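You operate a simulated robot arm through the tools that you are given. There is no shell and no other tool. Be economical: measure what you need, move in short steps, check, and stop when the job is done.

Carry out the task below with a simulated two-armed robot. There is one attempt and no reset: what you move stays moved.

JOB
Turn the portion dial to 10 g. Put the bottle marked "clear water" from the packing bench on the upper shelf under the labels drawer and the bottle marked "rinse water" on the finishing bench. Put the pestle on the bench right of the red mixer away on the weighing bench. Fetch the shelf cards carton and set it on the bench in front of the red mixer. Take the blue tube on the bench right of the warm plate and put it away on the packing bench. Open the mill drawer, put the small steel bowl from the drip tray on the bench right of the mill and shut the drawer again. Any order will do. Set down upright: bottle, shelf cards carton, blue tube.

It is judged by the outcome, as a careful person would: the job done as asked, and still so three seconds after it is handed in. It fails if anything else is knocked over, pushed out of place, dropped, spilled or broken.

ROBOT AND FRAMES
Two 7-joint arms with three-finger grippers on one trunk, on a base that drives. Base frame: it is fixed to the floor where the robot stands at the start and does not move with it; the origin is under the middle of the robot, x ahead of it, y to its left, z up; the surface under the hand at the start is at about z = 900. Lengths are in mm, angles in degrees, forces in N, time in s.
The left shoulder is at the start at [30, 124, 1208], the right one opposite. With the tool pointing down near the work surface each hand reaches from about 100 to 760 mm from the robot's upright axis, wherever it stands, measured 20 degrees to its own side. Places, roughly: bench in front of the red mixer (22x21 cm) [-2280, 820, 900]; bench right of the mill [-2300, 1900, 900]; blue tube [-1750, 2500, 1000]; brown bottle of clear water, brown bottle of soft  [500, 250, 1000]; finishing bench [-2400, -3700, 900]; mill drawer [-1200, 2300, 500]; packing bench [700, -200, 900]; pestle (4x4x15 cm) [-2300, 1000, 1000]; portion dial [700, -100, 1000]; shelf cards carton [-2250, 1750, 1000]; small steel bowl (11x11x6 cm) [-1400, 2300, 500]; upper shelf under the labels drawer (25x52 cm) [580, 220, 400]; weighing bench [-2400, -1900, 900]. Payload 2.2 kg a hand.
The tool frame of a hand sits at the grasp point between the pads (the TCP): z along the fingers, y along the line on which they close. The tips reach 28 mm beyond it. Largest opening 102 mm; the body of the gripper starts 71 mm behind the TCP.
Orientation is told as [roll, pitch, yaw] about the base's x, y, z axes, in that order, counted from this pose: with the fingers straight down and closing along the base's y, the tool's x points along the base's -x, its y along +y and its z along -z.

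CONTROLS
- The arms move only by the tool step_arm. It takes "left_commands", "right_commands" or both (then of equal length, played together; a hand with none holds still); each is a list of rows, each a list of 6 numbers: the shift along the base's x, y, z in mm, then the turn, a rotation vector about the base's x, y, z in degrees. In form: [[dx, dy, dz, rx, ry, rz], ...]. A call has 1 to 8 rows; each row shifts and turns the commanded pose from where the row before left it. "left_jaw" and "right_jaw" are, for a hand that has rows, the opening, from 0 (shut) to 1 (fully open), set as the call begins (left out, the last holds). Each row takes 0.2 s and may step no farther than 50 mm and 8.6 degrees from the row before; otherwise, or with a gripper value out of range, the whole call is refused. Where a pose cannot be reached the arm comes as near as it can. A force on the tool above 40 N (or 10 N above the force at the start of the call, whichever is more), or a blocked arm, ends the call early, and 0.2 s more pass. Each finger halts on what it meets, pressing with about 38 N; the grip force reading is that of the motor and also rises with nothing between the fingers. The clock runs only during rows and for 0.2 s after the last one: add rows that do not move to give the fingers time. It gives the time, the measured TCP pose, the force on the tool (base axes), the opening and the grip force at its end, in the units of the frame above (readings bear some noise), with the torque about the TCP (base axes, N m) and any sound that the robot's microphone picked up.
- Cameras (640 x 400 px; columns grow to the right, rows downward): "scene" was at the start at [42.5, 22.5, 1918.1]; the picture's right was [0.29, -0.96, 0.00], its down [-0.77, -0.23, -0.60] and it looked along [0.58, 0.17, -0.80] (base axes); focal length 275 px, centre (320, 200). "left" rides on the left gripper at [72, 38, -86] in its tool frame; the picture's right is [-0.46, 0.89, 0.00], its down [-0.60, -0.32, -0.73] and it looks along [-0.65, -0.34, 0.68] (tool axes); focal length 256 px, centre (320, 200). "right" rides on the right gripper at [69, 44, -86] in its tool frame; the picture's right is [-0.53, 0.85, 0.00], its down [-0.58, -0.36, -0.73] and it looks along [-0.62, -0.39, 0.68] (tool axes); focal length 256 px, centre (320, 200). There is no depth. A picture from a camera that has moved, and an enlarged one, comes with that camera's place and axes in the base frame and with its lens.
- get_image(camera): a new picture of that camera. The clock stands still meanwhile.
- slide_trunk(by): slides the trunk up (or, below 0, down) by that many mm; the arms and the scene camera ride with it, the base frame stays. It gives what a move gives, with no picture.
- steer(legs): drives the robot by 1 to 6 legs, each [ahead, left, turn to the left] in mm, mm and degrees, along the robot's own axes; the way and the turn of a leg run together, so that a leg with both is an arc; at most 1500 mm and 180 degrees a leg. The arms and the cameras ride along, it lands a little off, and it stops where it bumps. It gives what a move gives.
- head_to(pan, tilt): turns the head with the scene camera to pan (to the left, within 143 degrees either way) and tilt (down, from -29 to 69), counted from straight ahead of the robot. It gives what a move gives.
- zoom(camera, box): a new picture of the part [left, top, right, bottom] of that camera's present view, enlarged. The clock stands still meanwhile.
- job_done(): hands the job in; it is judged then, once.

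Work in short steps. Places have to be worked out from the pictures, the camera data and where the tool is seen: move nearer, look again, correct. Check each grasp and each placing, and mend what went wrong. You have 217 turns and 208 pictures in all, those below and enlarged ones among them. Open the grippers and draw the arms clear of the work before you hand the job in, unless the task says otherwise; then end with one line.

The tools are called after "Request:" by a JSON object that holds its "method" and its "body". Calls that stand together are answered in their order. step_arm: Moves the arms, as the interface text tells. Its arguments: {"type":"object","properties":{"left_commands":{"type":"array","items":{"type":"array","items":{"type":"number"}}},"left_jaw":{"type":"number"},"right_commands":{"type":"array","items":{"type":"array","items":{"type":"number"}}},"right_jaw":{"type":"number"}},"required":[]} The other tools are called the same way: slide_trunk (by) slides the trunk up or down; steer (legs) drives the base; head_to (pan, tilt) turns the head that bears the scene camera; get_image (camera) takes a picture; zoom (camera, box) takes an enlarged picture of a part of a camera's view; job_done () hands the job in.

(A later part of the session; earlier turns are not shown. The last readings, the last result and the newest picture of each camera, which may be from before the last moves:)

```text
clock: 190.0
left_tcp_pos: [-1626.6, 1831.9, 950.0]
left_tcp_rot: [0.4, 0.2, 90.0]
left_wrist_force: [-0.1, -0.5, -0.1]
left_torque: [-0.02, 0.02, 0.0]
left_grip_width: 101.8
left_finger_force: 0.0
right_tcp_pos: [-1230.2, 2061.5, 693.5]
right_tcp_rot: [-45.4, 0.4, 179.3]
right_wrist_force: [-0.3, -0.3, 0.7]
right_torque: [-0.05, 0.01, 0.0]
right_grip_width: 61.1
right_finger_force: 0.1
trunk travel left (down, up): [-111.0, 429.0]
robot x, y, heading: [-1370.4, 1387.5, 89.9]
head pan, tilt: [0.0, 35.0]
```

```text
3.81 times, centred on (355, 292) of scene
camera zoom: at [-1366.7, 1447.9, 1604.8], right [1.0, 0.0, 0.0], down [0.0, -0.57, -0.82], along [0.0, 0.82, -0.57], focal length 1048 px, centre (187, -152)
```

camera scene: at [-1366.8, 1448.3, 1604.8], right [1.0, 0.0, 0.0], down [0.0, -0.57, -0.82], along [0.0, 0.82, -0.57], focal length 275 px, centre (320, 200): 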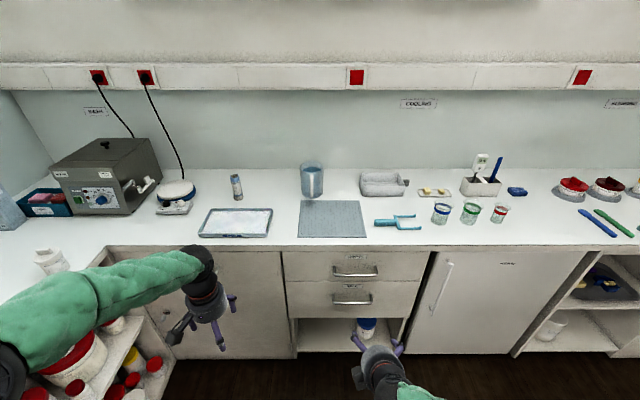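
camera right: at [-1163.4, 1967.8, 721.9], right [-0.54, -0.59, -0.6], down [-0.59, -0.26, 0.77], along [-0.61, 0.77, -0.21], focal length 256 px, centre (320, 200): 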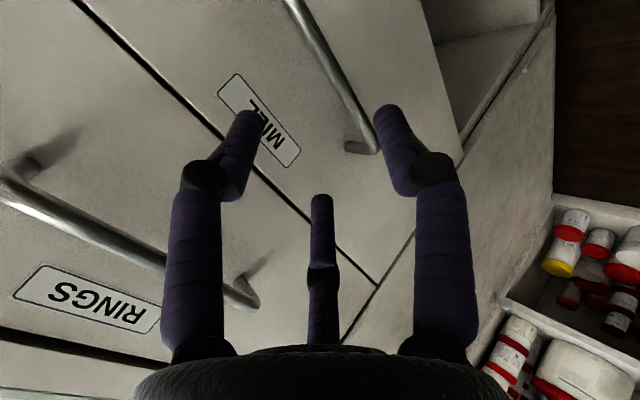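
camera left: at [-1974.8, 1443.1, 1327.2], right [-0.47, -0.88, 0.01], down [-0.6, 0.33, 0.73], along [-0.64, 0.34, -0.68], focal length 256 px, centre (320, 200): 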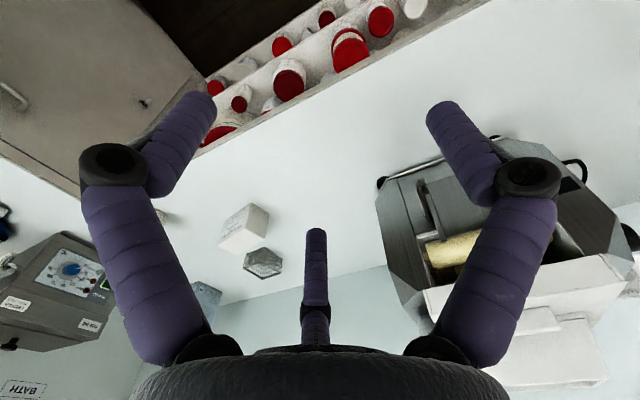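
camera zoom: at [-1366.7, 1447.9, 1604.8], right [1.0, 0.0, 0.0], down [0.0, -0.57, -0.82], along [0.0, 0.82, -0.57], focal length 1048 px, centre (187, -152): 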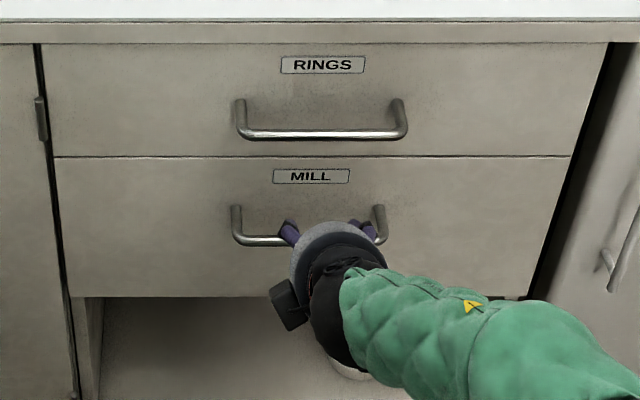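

The bar is about (2142, z 600). Advance along the tool axis so that two fingers pass behind the bar.

Request:
{"method": "step_arm", "body": {"right_commands": [[0, 20, -21, 0, 0, 0], [0, 20, -21, 0, 0, 0], [0, 15, -16, 0, 0, 0], [0, 12, -12, 0, 0, 0], [0, 8, -8, 0, 0, 0]], "right_jaw": 0.55}}

Request:
{"method": "get_image", "body": {"camera": "right"}}

```text
clock: 191.2
left_tcp_pos: [-1628.5, 1831.2, 950.0]
left_tcp_rot: [0.4, 0.1, 90.0]
left_wrist_force: [-1.0, -0.5, -0.4]
left_torque: [-0.01, 0.0, 0.01]
left_grip_width: 102.2
left_finger_force: 0.1
right_tcp_pos: [-1232.4, 2136.9, 613.4]
right_tcp_rot: [-45.2, 0.4, 179.3]
right_wrist_force: [-0.2, 0.1, 0.0]
right_torque: [0.01, -0.01, 0.0]
right_grip_width: 56.2
right_finger_force: 0.0
trunk travel left (down, up): [-111.0, 429.0]
robot x, y, heading: [-1366.0, 1389.1, 90.0]
head pan, tilt: [0.0, 35.0]
```

```text
82 pictures are left
camera right: at [-1164.7, 2043.9, 643.5], right [-0.54, -0.59, -0.6], down [-0.58, -0.26, 0.77], along [-0.61, 0.77, -0.21], focal length 256 px, centre (320, 200)
```

right: 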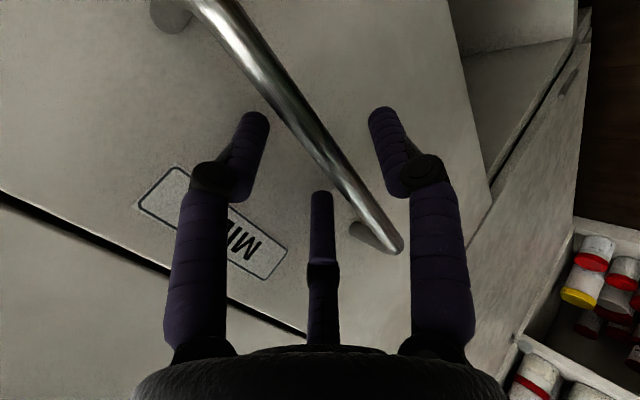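

The bar lies between the finger pair and the thumb. Close on it.

Request:
{"method": "step_arm", "body": {"right_commands": [[0, 0, 0, 0, 0, 0], [0, 0, 0, 0, 0, 0], [0, 0, 0, 0, 0, 0]], "right_jaw": 0.05}}

Request:
{"method": "get_image", "body": {"camera": "right"}}

```text
clock: 192.0
left_tcp_pos: [-1627.3, 1831.1, 949.0]
left_tcp_rot: [0.4, 0.0, 90.1]
left_wrist_force: [-0.2, 0.5, 0.2]
left_torque: [-0.03, -0.03, -0.03]
left_grip_width: 102.0
left_finger_force: 0.1
right_tcp_pos: [-1231.8, 2134.1, 609.7]
right_tcp_rot: [-44.8, 0.4, 179.3]
right_wrist_force: [5.0, -18.1, -12.3]
right_torque: [-0.08, -0.39, 0.13]
right_grip_width: 18.9
right_finger_force: 44.6
trunk travel left (down, up): [-111.0, 429.0]
robot x, y, heading: [-1370.0, 1387.7, 90.0]
head pan, tilt: [0.0, 35.0]
```

```text
81 pictures are left
camera right: at [-1164.8, 2040.5, 640.2], right [-0.54, -0.59, -0.6], down [-0.58, -0.25, 0.77], along [-0.61, 0.77, -0.21], focal length 256 px, centre (320, 200)
```

right: 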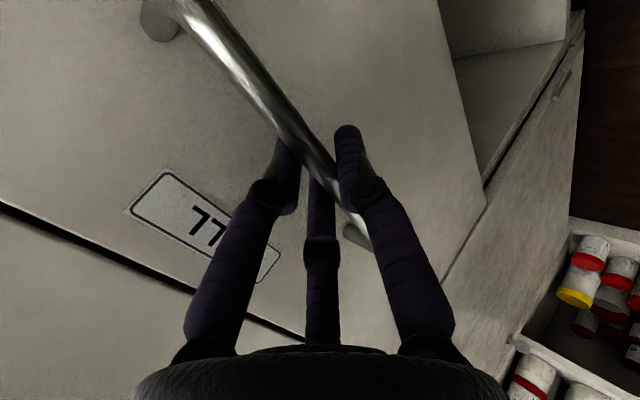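

Bar gripped. Pull the drawer straight out toward the robot in steps.

Request:
{"method": "step_arm", "body": {"right_commands": [[0, -15, 0, 0, 0, 0], [0, -25, 0, 0, 0, 0], [0, -30, 0, 0, 0, 0], [0, -30, 0, 0, 0, 0], [0, -30, 0, 0, 0, 0], [0, -30, 0, 0, 0, 0]]}}

Request:
{"method": "get_image", "body": {"camera": "scene"}}

```text
clock: 193.2
left_tcp_pos: [-1629.0, 1831.4, 948.5]
left_tcp_rot: [0.5, 0.1, 90.0]
left_wrist_force: [-0.5, 0.6, 0.1]
left_torque: [-0.04, -0.02, -0.04]
left_grip_width: 102.1
left_finger_force: 0.1
right_tcp_pos: [-1232.5, 2064.8, 610.3]
right_tcp_rot: [-47.4, 0.7, 179.2]
right_wrist_force: [-2.0, 2.3, 10.4]
right_torque: [-0.03, 0.23, 0.8]
right_grip_width: 19.1
right_finger_force: 43.9
right hand out of reach, approached as far as the arm can: row 4, 5, 6
trunk travel left (down, up): [-111.0, 429.0]
robot x, y, heading: [-1371.3, 1383.8, 90.2]
head pan, tilt: [0.0, 35.0]
stopped in row 6 (right hand): the force on the tool passed its limit at 48 N (the readings are from after the stop); the commanded pose is now the measured one
```

```text
80 pictures are left
camera scene: at [-1367.3, 1447.7, 1604.9], right [1.0, 0.0, 0.0], down [0.0, -0.57, -0.82], along [0.0, 0.82, -0.57], focal length 275 px, centre (320, 200)
```

scene: 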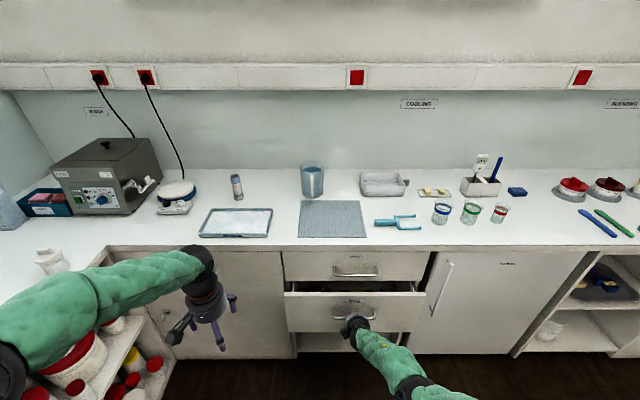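

The drawer moves (70 mm out), but the arm's posture limits the pull. I continue by driving the base backward with the hand holding the bar.

Request:
{"method": "steer", "body": {"legs": [[-120, 0, 0]]}}

Request:
{"method": "steer", "body": {"legs": [[-120, 0, 0]]}}

Request:
{"method": "get_image", "body": {"camera": "scene"}}

```text
clock: 194.5
left_tcp_pos: [-1626.8, 1709.4, 951.0]
left_tcp_rot: [0.4, -0.1, 90.1]
left_wrist_force: [-0.4, -1.0, -0.1]
left_torque: [0.02, 0.04, -0.01]
left_grip_width: 102.0
left_finger_force: 0.0
right_tcp_pos: [-1232.7, 1942.9, 609.3]
right_tcp_rot: [-47.3, 0.9, 179.0]
right_wrist_force: [-2.9, -1.8, 24.9]
right_torque: [0.06, -0.24, 0.47]
right_grip_width: 19.0
right_finger_force: 43.5
trunk travel left (down, up): [-111.0, 429.0]
robot x, y, heading: [-1370.5, 1265.9, 89.9]
head pan, tilt: [0.0, 35.0]
```

```text
clock: 195.7
left_tcp_pos: [-1628.6, 1592.7, 950.4]
left_tcp_rot: [0.3, -0.1, 90.0]
left_wrist_force: [-0.2, -0.1, 0.2]
left_torque: [0.03, 0.04, -0.01]
left_grip_width: 102.1
left_finger_force: 0.1
right_tcp_pos: [-1232.3, 1825.1, 610.6]
right_tcp_rot: [-47.3, 0.8, 179.1]
right_wrist_force: [-9.7, -0.9, 16.6]
right_torque: [0.08, -0.19, 0.48]
right_grip_width: 18.9
right_finger_force: 44.0
trunk travel left (down, up): [-111.0, 429.0]
robot x, y, heading: [-1366.1, 1147.0, 90.0]
head pan, tilt: [0.0, 35.0]
```

```text
79 pictures are left
camera scene: at [-1368.0, 1207.0, 1605.0], right [1.0, 0.0, 0.0], down [0.0, -0.57, -0.82], along [0.0, 0.82, -0.57], focal length 275 px, centre (320, 200)
```

scene: 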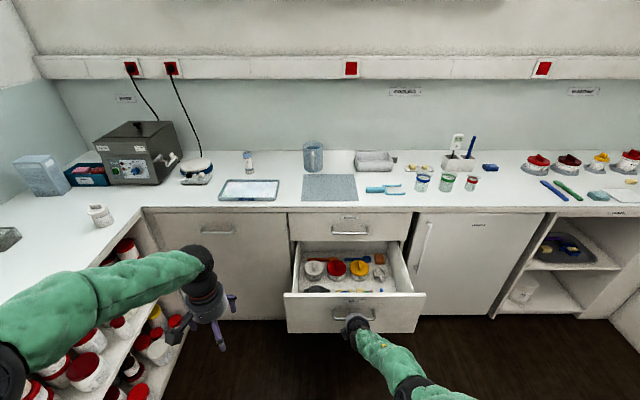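

The drawer is open about 310 mm. Zoom into it.

Request:
{"method": "zoom", "body": {"camera": "scene", "box": [280, 235, 430, 330]}}

```text
4.21 times, centred on (355, 282) of scene
camera zoom: at [-1368.0, 1207.0, 1605.0], right [1.0, 0.0, 0.0], down [0.0, -0.57, -0.82], along [0.0, 0.82, -0.57], focal length 1159 px, centre (173, -147)
```

zoom: 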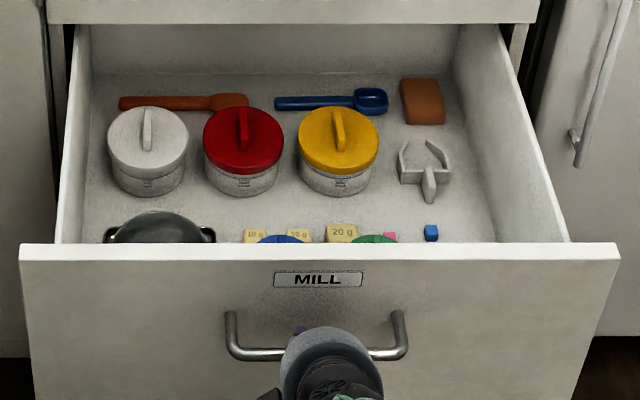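

Front-left holds something dark round – likely the bowl. Release the handle and move the right hand up and back.

Request:
{"method": "step_arm", "body": {"right_commands": [[0, 0, 0, 0, 0, 0], [0, 0, 0, 0, 0, 0], [0, 0, 0, 0, 0, 0], [0, -14, 14, 0, 0, 0], [0, -25, 25, 0, 0, 0], [0, -25, 30, 0, 0, 0], [0, 0, 45, 0, 0, 0], [0, 0, 45, 0, 0, 0]], "right_jaw": 0.55}}

Request:
{"method": "slide_trunk", "body": {"by": 300}}

Request:
{"method": "head_to", "body": {"pan": 0, "tilt": 60}}

Request:
{"method": "get_image", "body": {"camera": "scene"}}

```text
clock: 197.5
left_tcp_pos: [-1628.7, 1595.0, 950.5]
left_tcp_rot: [0.4, 0.0, 90.0]
left_wrist_force: [-0.4, -0.5, -0.2]
left_torque: [0.02, 0.0, 0.01]
left_grip_width: 101.8
left_finger_force: 0.1
right_tcp_pos: [-1233.1, 1762.8, 767.4]
right_tcp_rot: [-47.1, 0.8, 179.1]
right_wrist_force: [-0.1, -1.1, -0.4]
right_torque: [0.04, 0.0, 0.02]
right_grip_width: 56.3
right_finger_force: 0.0
trunk travel left (down, up): [-111.0, 429.0]
robot x, y, heading: [-1367.1, 1147.7, 89.9]
head pan, tilt: [0.0, 35.0]
```

```text
clock: 200.5
left_tcp_pos: [-1628.6, 1594.5, 1249.4]
left_tcp_rot: [0.5, 0.0, 90.1]
left_wrist_force: [0.5, -0.6, 0.0]
left_torque: [-0.02, 0.02, 0.01]
left_grip_width: 102.0
left_finger_force: 0.1
right_tcp_pos: [-1232.8, 1764.7, 1067.2]
right_tcp_rot: [-47.2, 0.8, 179.0]
right_wrist_force: [0.3, 0.1, -0.5]
right_torque: [-0.02, 0.0, 0.02]
right_grip_width: 56.0
right_finger_force: 0.0
trunk travel left (down, up): [-411.0, 129.0]
robot x, y, heading: [-1369.5, 1150.0, 89.8]
head pan, tilt: [0.0, 35.0]
```

```text
clock: 201.4
left_tcp_pos: [-1627.9, 1595.0, 1249.5]
left_tcp_rot: [0.3, 0.0, 89.9]
left_wrist_force: [0.0, 0.8, -0.6]
left_torque: [-0.02, -0.01, -0.03]
left_grip_width: 101.9
left_finger_force: 0.1
right_tcp_pos: [-1233.6, 1763.1, 1068.6]
right_tcp_rot: [-47.2, 0.9, 179.1]
right_wrist_force: [-0.2, 0.5, 1.4]
right_torque: [-0.03, -0.01, 0.03]
right_grip_width: 56.1
right_finger_force: 0.0
trunk travel left (down, up): [-411.0, 129.0]
robot x, y, heading: [-1367.5, 1158.6, 90.1]
head pan, tilt: [0.0, 60.0]
```

```text
77 pictures are left
camera scene: at [-1367.1, 1188.8, 1870.6], right [1.0, 0.0, 0.0], down [0.0, -0.87, -0.5], along [0.0, 0.5, -0.87], focal length 275 px, centre (320, 200)
```

scene: 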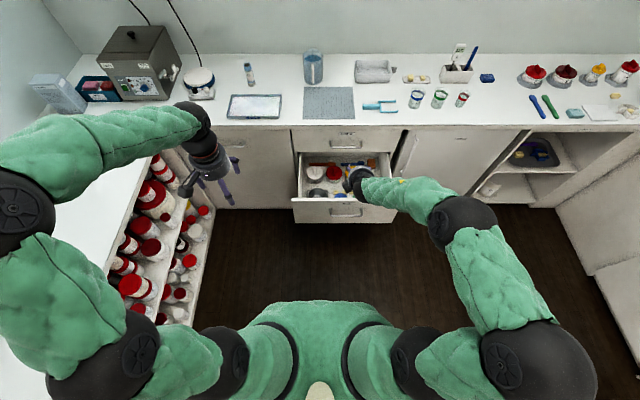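

Request:
{"method": "zoom", "body": {"camera": "scene", "box": [280, 145, 410, 230]}}

Request:
{"method": "zoom", "body": {"camera": "scene", "box": [490, 120, 600, 220]}}

```text
4.71 times, centred on (345, 188) of scene
camera zoom: at [-1367.1, 1188.8, 1870.6], right [1.0, 0.0, 0.0], down [0.0, -0.87, -0.5], along [0.0, 0.5, -0.87], focal length 1295 px, centre (202, 259)
```

zoom: 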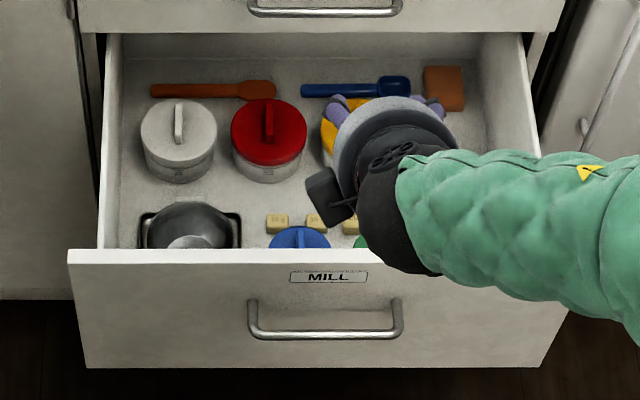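

```text
4.00 times, centred on (545, 170) of scene
camera zoom: at [-1367.1, 1188.8, 1870.6], right [1.0, 0.0, 0.0], down [0.0, -0.87, -0.5], along [0.0, 0.5, -0.87], focal length 1101 px, centre (-580, 320)
```

zoom: 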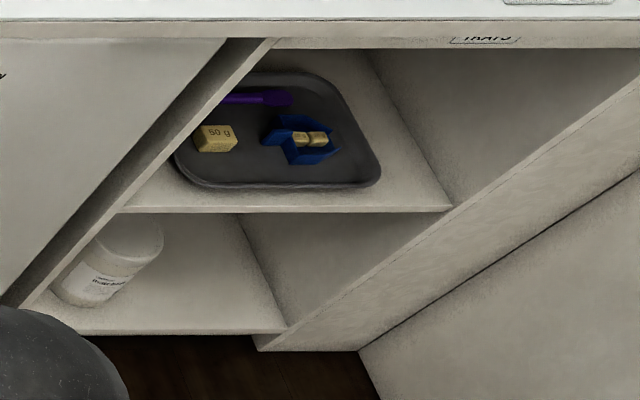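

The bowl sits in a small dark drip tray at the drawer's front left. I look at it with the left wrist camera.

Request:
{"method": "get_image", "body": {"camera": "left"}}

```text
74 pictures are left
camera left: at [-1665.9, 1521.8, 1337.3], right [-0.89, 0.47, 0.01], down [0.32, 0.6, 0.73], along [0.34, 0.65, -0.68], focal length 256 px, centre (320, 200)
```

left: 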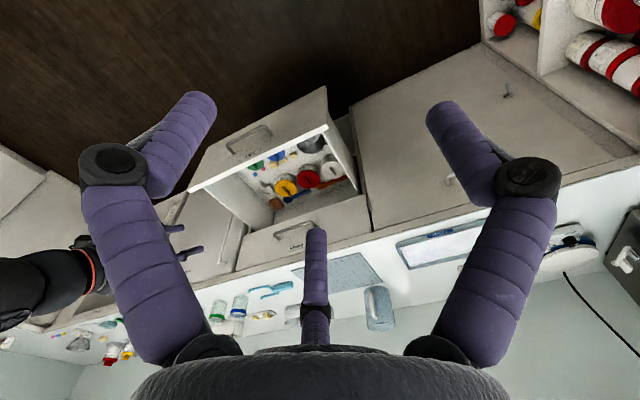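

Request:
{"method": "zoom", "body": {"camera": "left", "box": [230, 120, 360, 210]}}

```text
4.44 times, centred on (295, 165) of left
camera zoom: at [-1665.9, 1521.8, 1337.3], right [-0.89, 0.47, 0.01], down [0.32, 0.6, 0.73], along [0.34, 0.65, -0.68], focal length 1138 px, centre (431, 356)
```

zoom: 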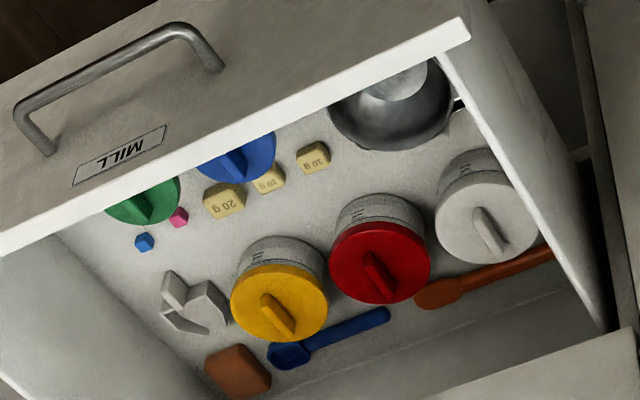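

Triangulating both views, the bowl is deeper: centre about (-1380,2003), rim z≈521. First I retract the right hand and return it to tool-down.

Request:
{"method": "step_arm", "body": {"right_commands": [[0, -40, 10, 0, 6, -6], [0, -40, 10, 0, 6, -6], [0, -40, 10, 0, 6, -6], [5, -40, 10, 0, 6, -6], [5, -40, 10, 0, 6, -6], [5, -30, 10, 0, 6, -6], [5, -30, 10, 0, 6, -6], [5, -30, 10, 0, 6, -6]]}}

Request:
{"method": "step_arm", "body": {"right_commands": [[5, 0, 10, 0, 6, -6], [5, 0, 10, 0, 6, -6], [5, 0, 10, -8, 0, 0], [5, 0, 10, -8, 0, 0], [5, 0, 0, -8, 0, 0], [5, 0, 0, -8, 0, 0], [0, 0, 0, -8, 0, 0], [0, 0, 0, -6, 0, 0]]}}

Request:
{"method": "steer", "body": {"legs": [[0, -70, 0]]}}

Request:
{"method": "slide_trunk", "body": {"by": -390}}

Request:
{"method": "get_image", "body": {"camera": "left"}}

```text
clock: 203.2
left_tcp_pos: [-1628.0, 1592.9, 1249.6]
left_tcp_rot: [0.5, 0.0, 90.0]
left_wrist_force: [-0.6, 0.0, 0.3]
left_torque: [-0.01, -0.02, -0.03]
left_grip_width: 102.0
left_finger_force: 0.0
right_tcp_pos: [-1207.7, 1480.0, 1155.8]
right_tcp_rot: [-22.7, -41.1, 118.8]
right_wrist_force: [0.4, -0.5, -0.3]
right_torque: [0.03, 0.0, -0.02]
right_grip_width: 56.0
right_finger_force: 0.0
trunk travel left (down, up): [-411.0, 129.0]
robot x, y, heading: [-1369.3, 1152.5, 90.0]
head pan, tilt: [0.0, 60.0]
```

```text
clock: 205.0
left_tcp_pos: [-1627.5, 1596.6, 1250.0]
left_tcp_rot: [0.5, 0.1, 90.1]
left_wrist_force: [0.8, 0.7, 0.0]
left_torque: [-0.01, -0.03, 0.03]
left_grip_width: 102.3
left_finger_force: 0.1
right_tcp_pos: [-1179.2, 1475.1, 1186.6]
right_tcp_rot: [-1.9, 2.5, 94.9]
right_wrist_force: [-0.6, 0.6, 0.6]
right_torque: [0.0, 0.01, 0.02]
right_grip_width: 56.3
right_finger_force: 0.1
trunk travel left (down, up): [-411.0, 129.0]
robot x, y, heading: [-1369.2, 1151.3, 90.1]
head pan, tilt: [0.0, 60.0]
```

```text
clock: 206.0
left_tcp_pos: [-1557.3, 1594.3, 1249.3]
left_tcp_rot: [0.5, 0.0, 90.0]
left_wrist_force: [0.8, -0.7, 0.3]
left_torque: [0.03, 0.03, 0.03]
left_grip_width: 102.0
left_finger_force: 0.0
right_tcp_pos: [-1108.3, 1474.4, 1187.7]
right_tcp_rot: [-2.0, 2.3, 95.0]
right_wrist_force: [0.7, 0.3, -0.7]
right_torque: [0.02, 0.05, -0.01]
right_grip_width: 56.3
right_finger_force: 0.1
trunk travel left (down, up): [-411.0, 129.0]
robot x, y, heading: [-1298.6, 1150.3, 90.1]
head pan, tilt: [0.0, 60.0]
```

```text
clock: 209.8
left_tcp_pos: [-1558.9, 1593.3, 859.6]
left_tcp_rot: [0.5, 0.0, 90.0]
left_wrist_force: [-0.4, 0.7, 0.2]
left_torque: [-0.02, -0.01, 0.0]
left_grip_width: 102.0
left_finger_force: 0.0
right_tcp_pos: [-1108.4, 1475.2, 797.2]
right_tcp_rot: [-2.1, 2.3, 95.0]
right_wrist_force: [0.6, 0.4, 0.6]
right_torque: [-0.04, 0.04, -0.02]
right_grip_width: 55.9
right_finger_force: 0.1
trunk travel left (down, up): [-21.0, 519.0]
robot x, y, heading: [-1298.1, 1151.5, 89.9]
head pan, tilt: [0.0, 60.0]
```

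```text
72 pictures are left
camera left: at [-1596.5, 1521.3, 947.6], right [-0.89, 0.46, 0.01], down [0.32, 0.6, 0.73], along [0.33, 0.65, -0.68], focal length 256 px, centre (320, 200)
```

left: 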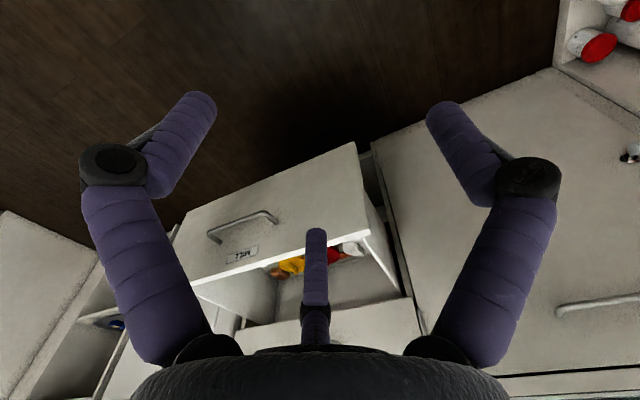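

Drive 250 ahead and bring the left hand above the bowl, high enough to look down.

Request:
{"method": "steer", "body": {"legs": [[245, 0, 0]]}}

Request:
{"method": "step_arm", "body": {"left_commands": [[40, 12, 0, 0, 0, 0], [40, 12, 0, 0, 0, 0], [40, 12, -15, 0, 0, 0], [35, 12, -25, 0, 0, 0], [0, 30, -20, 0, 0, 0]], "left_jaw": 0.5}}

Request:
{"method": "get_image", "body": {"camera": "left"}}

Request:
{"method": "get_image", "body": {"camera": "scene"}}

```text
clock: 211.6
left_tcp_pos: [-1558.0, 1841.3, 859.3]
left_tcp_rot: [0.4, 0.1, 90.2]
left_wrist_force: [0.4, -0.3, 0.7]
left_torque: [0.01, -0.01, -0.01]
left_grip_width: 102.1
left_finger_force: 0.1
right_tcp_pos: [-1108.8, 1721.2, 796.5]
right_tcp_rot: [-2.1, 2.3, 95.1]
right_wrist_force: [0.6, 0.1, -0.3]
right_torque: [-0.03, 0.0, -0.02]
right_grip_width: 56.2
right_finger_force: 0.0
trunk travel left (down, up): [-21.0, 519.0]
robot x, y, heading: [-1297.8, 1393.1, 90.1]
head pan, tilt: [0.0, 60.0]
```

```text
clock: 212.8
left_tcp_pos: [-1404.2, 1918.6, 799.6]
left_tcp_rot: [0.3, 0.2, 90.1]
left_wrist_force: [-0.1, -0.6, -0.2]
left_torque: [-0.03, -0.03, 0.0]
left_grip_width: 50.9
left_finger_force: 0.1
right_tcp_pos: [-1109.7, 1722.1, 797.9]
right_tcp_rot: [-2.1, 2.3, 95.2]
right_wrist_force: [-0.2, -0.3, 0.2]
right_torque: [0.02, 0.01, 0.03]
right_grip_width: 56.1
right_finger_force: 0.0
trunk travel left (down, up): [-21.0, 519.0]
robot x, y, heading: [-1300.9, 1400.4, 90.0]
head pan, tilt: [0.0, 60.0]
```

```text
71 pictures are left
camera left: at [-1442.1, 1845.4, 887.1], right [-0.89, 0.46, 0.01], down [0.32, 0.61, 0.73], along [0.33, 0.65, -0.69], focal length 256 px, centre (320, 200)
```

left: 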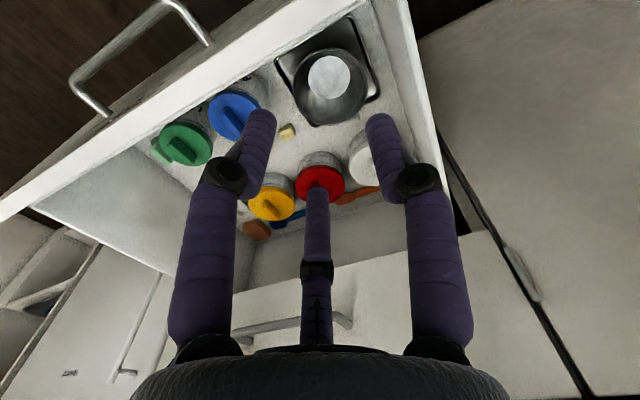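

```text
70 pictures are left
camera scene: at [-1297.3, 1435.5, 1480.5], right [1.0, 0.0, 0.0], down [0.0, -0.87, -0.5], along [0.0, 0.5, -0.87], focal length 275 px, centre (320, 200)
```

scene: 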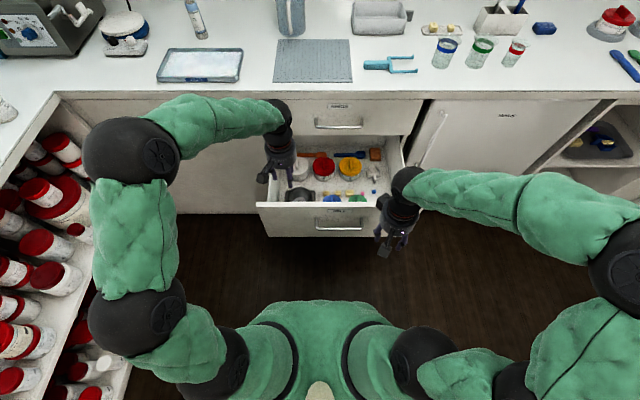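

Zoom on the bowl from the left camera.

Request:
{"method": "zoom", "body": {"camera": "left", "box": [220, 10, 400, 140]}}

Request:
{"method": "zoom", "body": {"camera": "scene", "box": [250, 140, 400, 235]}}

```text
3.08 times, centred on (310, 75) of left
camera zoom: at [-1442.1, 1845.4, 887.1], right [-0.89, 0.46, 0.01], down [0.32, 0.61, 0.73], along [0.33, 0.65, -0.69], focal length 788 px, centre (351, 585)
```

zoom: 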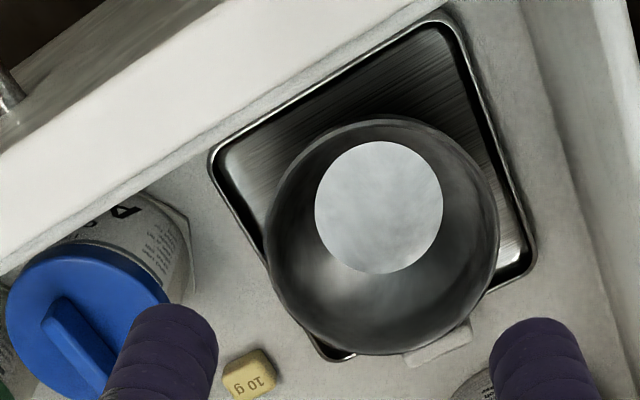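

```text
4.21 times, centred on (325, 188) of scene
camera zoom: at [-1297.3, 1435.5, 1480.5], right [1.0, 0.0, 0.0], down [0.0, -0.87, -0.5], along [0.0, 0.5, -0.87], focal length 1159 px, centre (299, 253)
```

zoom: 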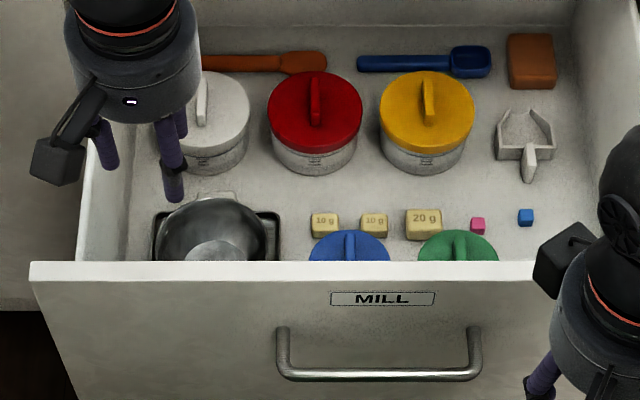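

Bowl: centre (-1384,2000), rim z≈515, empty, in a shallow tray. I'll pinch its right wall: thumb inside, pair outside. Move above that point and lower to 600.

Request:
{"method": "step_arm", "body": {"left_commands": [[19, 20, -25, 0, 0, 0], [19, 20, -25, 0, 0, 0], [20, 21, -25, 0, 0, 0], [20, 21, -25, 0, 0, 0], [0, 0, -40, 0, 0, 0], [0, 0, -40, 0, 0, 0], [0, 0, -30, 0, 0, 0]], "left_jaw": 0.44}}

Request:
{"method": "get_image", "body": {"camera": "left"}}

Request:
{"method": "zoom", "body": {"camera": "scene", "box": [250, 110, 400, 215]}}

```text
clock: 214.4
left_tcp_pos: [-1326.9, 1999.0, 589.8]
left_tcp_rot: [0.5, 0.0, 90.1]
left_wrist_force: [0.4, 0.6, 0.3]
left_torque: [-0.03, -0.01, 0.02]
left_grip_width: 44.6
left_finger_force: 0.2
right_tcp_pos: [-1109.1, 1721.2, 796.8]
right_tcp_rot: [-2.1, 2.3, 95.2]
right_wrist_force: [0.3, 0.3, 0.6]
right_torque: [-0.03, -0.01, -0.01]
right_grip_width: 56.1
right_finger_force: 0.0
trunk travel left (down, up): [-21.0, 519.0]
robot x, y, heading: [-1298.2, 1401.5, 89.9]
head pan, tilt: [0.0, 60.0]
```

```text
67 pictures are left
camera left: at [-1364.2, 1927.4, 677.7], right [-0.89, 0.46, 0.01], down [0.32, 0.6, 0.73], along [0.33, 0.65, -0.68], focal length 256 px, centre (320, 200)
```

left: 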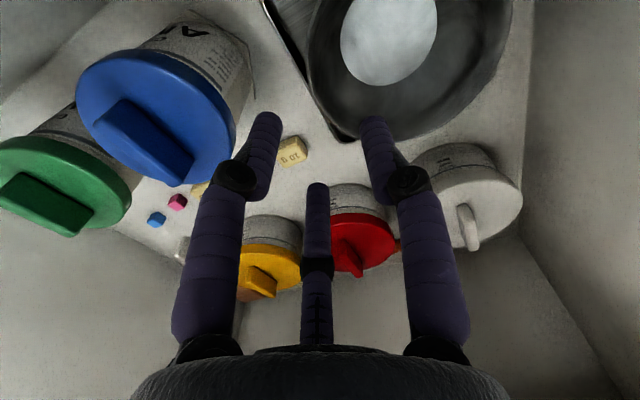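

```text
3.81 times, centred on (325, 162) of scene
camera zoom: at [-1297.1, 1435.4, 1480.5], right [1.0, 0.0, 0.0], down [0.0, -0.87, -0.5], along [0.0, 0.5, -0.87], focal length 1048 px, centre (301, 343)
```

zoom: 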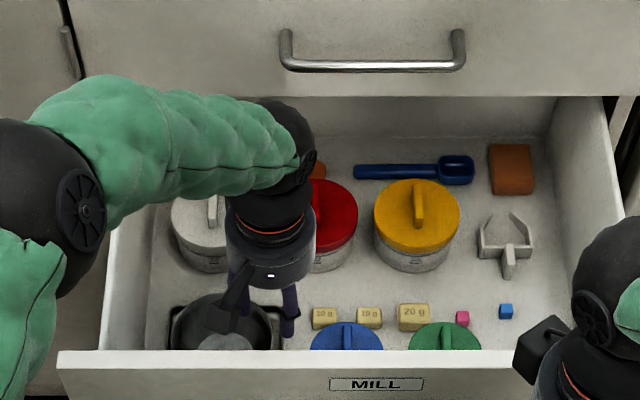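

TCP is over the right rim. Descend to z≈525 in small steps.

Request:
{"method": "step_arm", "body": {"left_commands": [[0, 0, -20, 0, 0, 0], [0, 0, -18, 0, 0, 0], [0, 0, -14, 0, 0, 0], [0, 0, -12, 0, 0, 0]]}}

Request:
{"method": "get_image", "body": {"camera": "left"}}

```text
clock: 215.4
left_tcp_pos: [-1324.6, 2001.2, 526.2]
left_tcp_rot: [0.4, 0.0, 90.0]
left_wrist_force: [0.5, 0.4, -0.2]
left_torque: [-0.01, -0.02, 0.02]
left_grip_width: 44.7
left_finger_force: 0.1
right_tcp_pos: [-1109.6, 1721.8, 797.4]
right_tcp_rot: [-2.1, 2.3, 95.2]
right_wrist_force: [-0.8, -0.3, 1.6]
right_torque: [0.0, 0.03, 0.0]
right_grip_width: 56.1
right_finger_force: 0.1
trunk travel left (down, up): [-21.0, 519.0]
robot x, y, heading: [-1300.1, 1397.4, 90.0]
head pan, tilt: [0.0, 60.0]
```

```text
65 pictures are left
camera left: at [-1363.0, 1927.1, 613.9], right [-0.89, 0.46, 0.01], down [0.32, 0.6, 0.73], along [0.33, 0.65, -0.68], focal length 256 px, centre (320, 200)
```

left: 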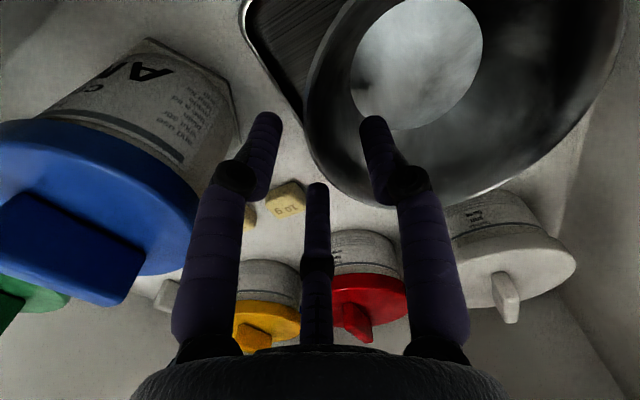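

Thumb is inside, pair outside the wall. Close.

Request:
{"method": "step_arm", "body": {"left_commands": [[0, 0, 0, 0, 0, 0], [0, 0, 0, 0, 0, 0], [0, 0, 0, 0, 0, 0]], "left_jaw": 0.0}}

Request:
{"method": "step_arm", "body": {"left_commands": [[0, 0, 8, 0, 0, 0], [0, 0, 12, 0, 0, 0], [0, 0, 20, 0, 0, 0], [0, 0, 0, 0, 0, 0]]}}

Request:
{"method": "get_image", "body": {"camera": "left"}}

```text
clock: 216.2
left_tcp_pos: [-1325.2, 1999.9, 527.2]
left_tcp_rot: [0.3, 0.0, 90.1]
left_wrist_force: [-4.2, 0.5, 9.7]
left_torque: [0.13, 1.13, 0.1]
left_grip_width: 9.1
left_finger_force: 36.7
right_tcp_pos: [-1109.7, 1719.7, 797.1]
right_tcp_rot: [-2.1, 2.3, 95.1]
right_wrist_force: [-0.8, 0.9, 0.3]
right_torque: [-0.01, 0.0, 0.01]
right_grip_width: 56.3
right_finger_force: 0.0
trunk travel left (down, up): [-21.0, 519.0]
robot x, y, heading: [-1298.7, 1398.3, 90.0]
head pan, tilt: [0.0, 60.0]
```

```text
clock: 217.2
left_tcp_pos: [-1326.0, 2000.1, 565.0]
left_tcp_rot: [0.3, 0.1, 90.0]
left_wrist_force: [-0.5, 0.2, -0.1]
left_torque: [-0.01, -0.06, 0.01]
left_grip_width: 6.1
left_finger_force: 33.5
right_tcp_pos: [-1108.7, 1721.0, 796.0]
right_tcp_rot: [-2.0, 2.4, 95.1]
right_wrist_force: [0.1, -0.6, 0.2]
right_torque: [-0.02, -0.04, 0.0]
right_grip_width: 56.1
right_finger_force: 0.0
trunk travel left (down, up): [-21.0, 519.0]
robot x, y, heading: [-1294.3, 1394.7, 90.0]
head pan, tilt: [0.0, 60.0]
```

```text
64 pictures are left
camera left: at [-1363.7, 1926.8, 653.6], right [-0.89, 0.46, 0.01], down [0.32, 0.61, 0.73], along [0.33, 0.65, -0.69], focal length 256 px, centre (320, 200)
```

left: 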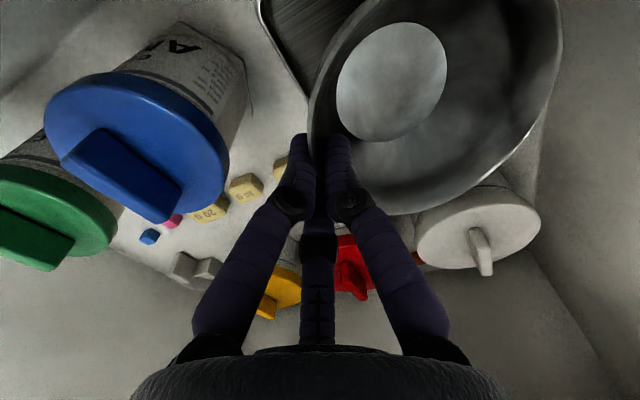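

The wall is clamped; check from the scene camera whether the bowl has lifted.

Request:
{"method": "step_arm", "body": {"left_commands": [[0, 0, 20, 0, 0, 0], [0, 0, 20, 0, 0, 0], [0, 0, 0, 0, 0, 0]]}}

Request:
{"method": "zoom", "body": {"camera": "scene", "box": [250, 110, 400, 215]}}

Request:
{"method": "get_image", "body": {"camera": "left"}}

```text
clock: 218.0
left_tcp_pos: [-1327.3, 2002.1, 606.7]
left_tcp_rot: [0.4, 0.0, 90.1]
left_wrist_force: [0.8, 0.8, -1.0]
left_torque: [0.0, -0.09, -0.02]
left_grip_width: 6.0
left_finger_force: 33.7
right_tcp_pos: [-1109.0, 1720.6, 797.1]
right_tcp_rot: [-2.1, 2.3, 95.1]
right_wrist_force: [0.9, 0.1, -0.5]
right_torque: [-0.03, -0.02, 0.03]
right_grip_width: 56.0
right_finger_force: 0.1
trunk travel left (down, up): [-21.0, 519.0]
robot x, y, heading: [-1298.2, 1395.7, 90.1]
head pan, tilt: [0.0, 60.0]
```

```text
3.81 times, centred on (325, 162) of scene
camera zoom: at [-1297.2, 1435.1, 1480.5], right [1.0, 0.0, 0.0], down [0.0, -0.87, -0.5], along [0.0, 0.5, -0.87], focal length 1048 px, centre (301, 343)
```

zoom: 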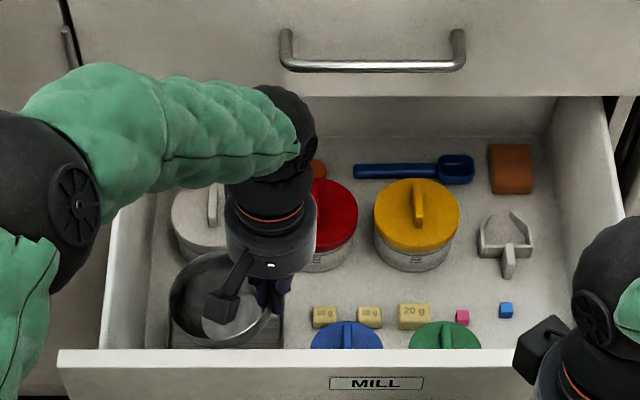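

```text
62 pictures are left
camera left: at [-1363.9, 1927.9, 694.0], right [-0.89, 0.46, 0.01], down [0.32, 0.6, 0.73], along [0.33, 0.65, -0.69], focal length 256 px, centre (320, 200)
```

left: 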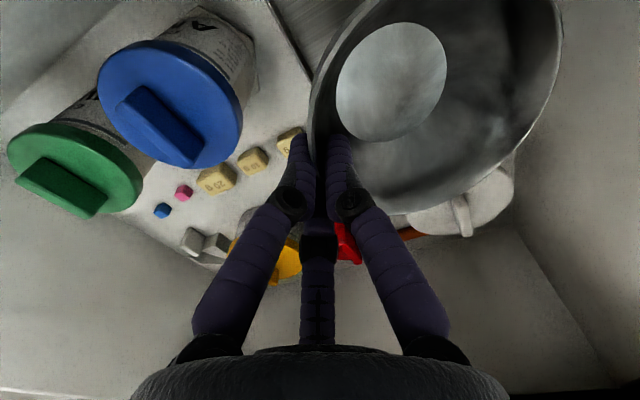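

The bowl is held. Lift it out and retract, while turning the right hand to point forward for pushing the drawer shut.

Request:
{"method": "step_arm", "body": {"left_commands": [[0, 0, 40, 0, 0, 0], [0, 0, 45, 0, 0, 0], [0, 0, 45, 0, 0, 0], [0, -5, 45, 0, 0, 0], [0, -20, 45, 0, 0, 0], [-10, -35, 30, 0, 0, 0], [-20, -40, 15, 0, 0, 0], [-20, -40, 15, 0, 0, 0]]}}

Request:
{"method": "step_arm", "body": {"left_commands": [[-20, -40, 15, 0, 0, 0], [-20, -40, 15, 0, 0, 0], [0, -20, 15, 0, 0, 0], [0, 0, 15, 0, 0, 0], [0, 0, 0, 0, 0, 0], [0, 0, 0, 0, 0, 0], [0, 0, 0, 0, 0, 0], [0, 0, 0, 0, 0, 0]], "right_commands": [[-15, 0, -18, 8.3, 0, 0], [-15, 0, -18, 8.3, 0, 0], [-15, 0, -18, 8.3, 0, 0], [-15, 0, -18, 8.3, 0, 0], [-15, 0, -18, 8.3, 0, 0], [-15, 0, -18, 8.3, 0, 0], [-15, 0, -18, 8.3, 0, 0], [-15, 0, -16, 8.3, 0, 0]], "right_jaw": 0}}

Request:
{"method": "head_to", "body": {"pan": 0, "tilt": 55}}

Request:
{"method": "get_image", "body": {"camera": "scene"}}

```text
clock: 219.8
left_tcp_pos: [-1374.0, 1858.9, 885.7]
left_tcp_rot: [0.4, 0.0, 90.2]
left_wrist_force: [0.1, -0.1, -1.1]
left_torque: [-0.01, -0.11, 0.0]
left_grip_width: 5.8
left_finger_force: 34.3
right_tcp_pos: [-1109.1, 1720.9, 797.6]
right_tcp_rot: [-2.1, 2.4, 95.0]
right_wrist_force: [0.0, -0.3, -0.1]
right_torque: [0.0, -0.02, 0.03]
right_grip_width: 55.9
right_finger_force: 0.1
trunk travel left (down, up): [-21.0, 519.0]
robot x, y, heading: [-1298.4, 1398.4, 90.3]
head pan, tilt: [0.0, 60.0]
```

```text
clock: 221.6
left_tcp_pos: [-1414.5, 1760.6, 945.0]
left_tcp_rot: [0.4, 0.1, 89.9]
left_wrist_force: [0.5, -0.5, -0.9]
left_torque: [0.03, -0.02, 0.03]
left_grip_width: 5.9
left_finger_force: 33.6
right_tcp_pos: [-1235.1, 1738.8, 672.3]
right_tcp_rot: [-8.9, -66.6, 97.2]
right_wrist_force: [1.4, -2.8, -7.2]
right_torque: [0.7, -0.05, 0.09]
right_grip_width: 2.3
right_finger_force: 31.6
trunk travel left (down, up): [-21.0, 519.0]
robot x, y, heading: [-1302.2, 1398.0, 89.9]
head pan, tilt: [0.0, 60.0]
```

```text
clock: 222.2
left_tcp_pos: [-1415.0, 1760.9, 944.3]
left_tcp_rot: [0.4, 0.0, 90.1]
left_wrist_force: [0.7, -0.6, -1.2]
left_torque: [-0.03, -0.08, 0.0]
left_grip_width: 5.9
left_finger_force: 34.2
right_tcp_pos: [-1233.9, 1740.7, 676.1]
right_tcp_rot: [-9.0, -67.0, 97.1]
right_wrist_force: [-0.8, -0.4, 0.0]
right_torque: [0.0, 0.03, 0.0]
right_grip_width: 2.0
right_finger_force: 31.5
trunk travel left (down, up): [-21.0, 519.0]
robot x, y, heading: [-1296.3, 1396.0, 90.2]
head pan, tilt: [0.0, 55.0]
```

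```text
61 pictures are left
camera scene: at [-1297.4, 1440.4, 1486.6], right [1.0, 0.0, 0.0], down [0.0, -0.82, -0.57], along [0.0, 0.57, -0.82], focal length 275 px, centre (320, 200)
```

scene: 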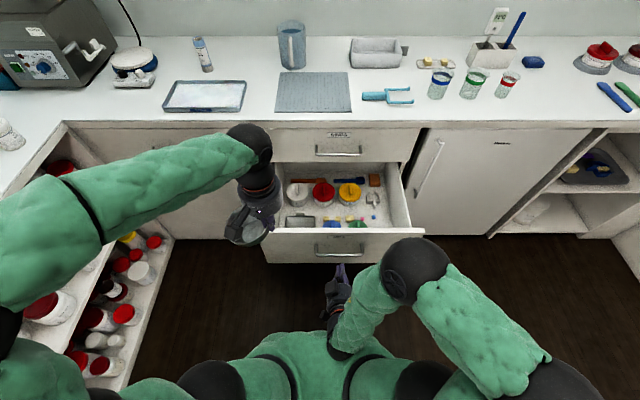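

Extend the right hand to the panel, then push by driving forward.

Request:
{"method": "step_arm", "body": {"right_commands": [[0, 30, -4, 0, 0, 0], [0, 30, -4, 0, 0, 0], [0, 30, 0, 0, 0, 0]], "left_commands": [[20, 0, 15, 0, 0, 0], [20, 0, 15, 0, 0, 0], [20, 0, 15, 0, 0, 0]]}}

Request:
{"method": "steer", "body": {"legs": [[150, 0, 0]]}}

Request:
{"method": "get_image", "body": {"camera": "scene"}}

```text
clock: 223.1
left_tcp_pos: [-1354.6, 1759.6, 989.3]
left_tcp_rot: [0.4, 0.0, 90.1]
left_wrist_force: [0.9, 0.2, -1.6]
left_torque: [0.02, -0.04, 0.01]
left_grip_width: 6.3
left_finger_force: 33.8
right_tcp_pos: [-1229.8, 1811.4, 646.8]
right_tcp_rot: [-12.6, -63.6, 101.6]
right_wrist_force: [-0.7, 0.1, 0.5]
right_torque: [0.02, -0.01, 0.02]
right_grip_width: 2.1
right_finger_force: 31.1
trunk travel left (down, up): [-21.0, 519.0]
robot x, y, heading: [-1298.0, 1395.4, 90.0]
head pan, tilt: [0.0, 55.0]
```

```text
clock: 224.4
left_tcp_pos: [-1354.4, 1909.5, 988.5]
left_tcp_rot: [0.4, 0.1, 90.0]
left_wrist_force: [0.5, -0.5, -0.9]
left_torque: [-0.03, -0.08, 0.01]
left_grip_width: 6.0
left_finger_force: 33.7
right_tcp_pos: [-1229.7, 1960.1, 646.5]
right_tcp_rot: [-12.5, -63.5, 101.4]
right_wrist_force: [0.3, 0.4, -1.1]
right_torque: [0.02, -0.02, -0.01]
right_grip_width: 2.0
right_finger_force: 31.1
trunk travel left (down, up): [-21.0, 519.0]
robot x, y, heading: [-1297.8, 1546.6, 90.0]
head pan, tilt: [0.0, 55.0]
```

```text
60 pictures are left
camera scene: at [-1297.1, 1590.5, 1486.6], right [1.0, 0.0, 0.0], down [0.0, -0.82, -0.57], along [0.0, 0.57, -0.82], focal length 275 px, centre (320, 200)
```

scene: 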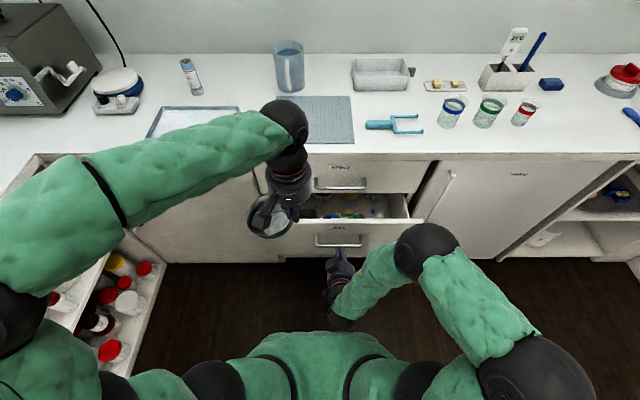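

The drawer closes along. Push the remaining ~185 mm.

Request:
{"method": "steer", "body": {"legs": [[185, 0, 0]]}}

Request:
{"method": "get_image", "body": {"camera": "scene"}}

```text
clock: 225.9
left_tcp_pos: [-1356.6, 2093.3, 988.5]
left_tcp_rot: [0.3, 0.0, 90.3]
left_wrist_force: [-0.1, -0.1, -1.0]
left_torque: [-0.01, -0.06, -0.03]
left_grip_width: 6.0
left_finger_force: 33.6
right_tcp_pos: [-1234.3, 2146.0, 647.3]
right_tcp_rot: [-12.6, -63.8, 101.8]
right_wrist_force: [0.2, 0.2, -0.8]
right_torque: [-0.01, 0.0, 0.02]
right_grip_width: 2.0
right_finger_force: 31.4
trunk travel left (down, up): [-21.0, 519.0]
robot x, y, heading: [-1302.4, 1728.3, 90.4]
head pan, tilt: [0.0, 55.0]
```

```text
59 pictures are left
camera scene: at [-1297.7, 1773.5, 1486.6], right [1.0, 0.0, 0.0], down [0.0, -0.82, -0.57], along [0.0, 0.57, -0.82], focal length 275 px, centre (320, 200)
```

scene: 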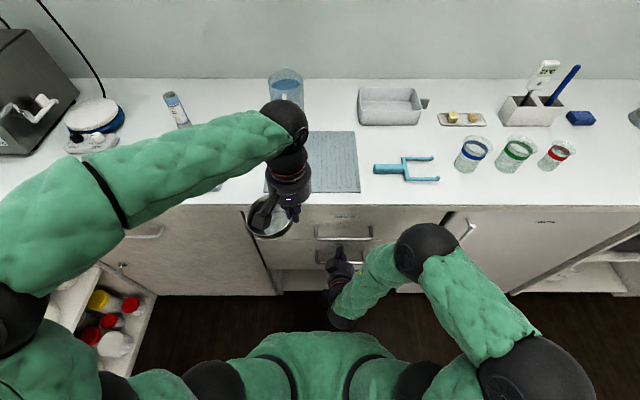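

Check the gap closely.

Request:
{"method": "zoom", "body": {"camera": "scene", "box": [250, 195, 450, 300]}}

```text
3.20 times, centred on (350, 248) of scene
camera zoom: at [-1297.7, 1773.5, 1486.6], right [1.0, 0.0, 0.0], down [0.0, -0.82, -0.57], along [0.0, 0.57, -0.82], focal length 881 px, centre (224, 48)
```

zoom: 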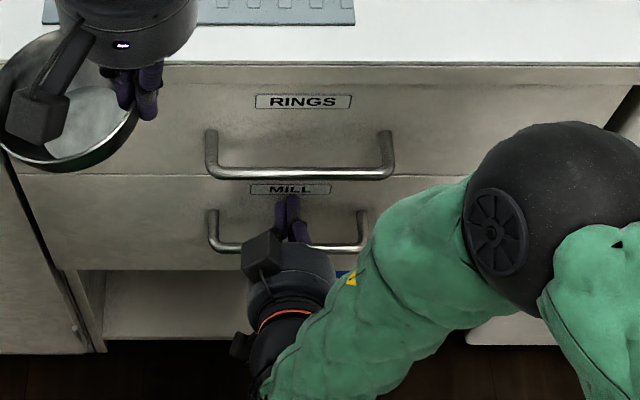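

It looks flush. A small extra push with the arm makes sure.

Request:
{"method": "step_arm", "body": {"right_commands": [[0, 5, 0, 0, 0, 0], [0, 5, 0, 0, 0, 0], [0, 5, 0, 0, 0, 0]]}}

```text
clock: 226.5
left_tcp_pos: [-1357.6, 2091.1, 988.6]
left_tcp_rot: [0.5, 0.0, 90.4]
left_wrist_force: [0.2, -0.6, -1.7]
left_torque: [-0.01, -0.1, 0.02]
left_grip_width: 6.3
left_finger_force: 34.0
right_tcp_pos: [-1233.8, 2145.0, 643.5]
right_tcp_rot: [-12.9, -63.2, 102.1]
right_wrist_force: [-0.2, -8.9, 3.1]
right_torque: [0.06, -0.09, -0.01]
right_grip_width: 2.1
right_finger_force: 31.0
trunk travel left (down, up): [-21.0, 519.0]
robot x, y, heading: [-1297.6, 1727.5, 90.4]
head pan, tilt: [0.0, 55.0]
stopped in row 2 (right hand): the force on the tool passed its limit at 46 N (the readings are from after the stop); the commanded pose is now the measured one
```

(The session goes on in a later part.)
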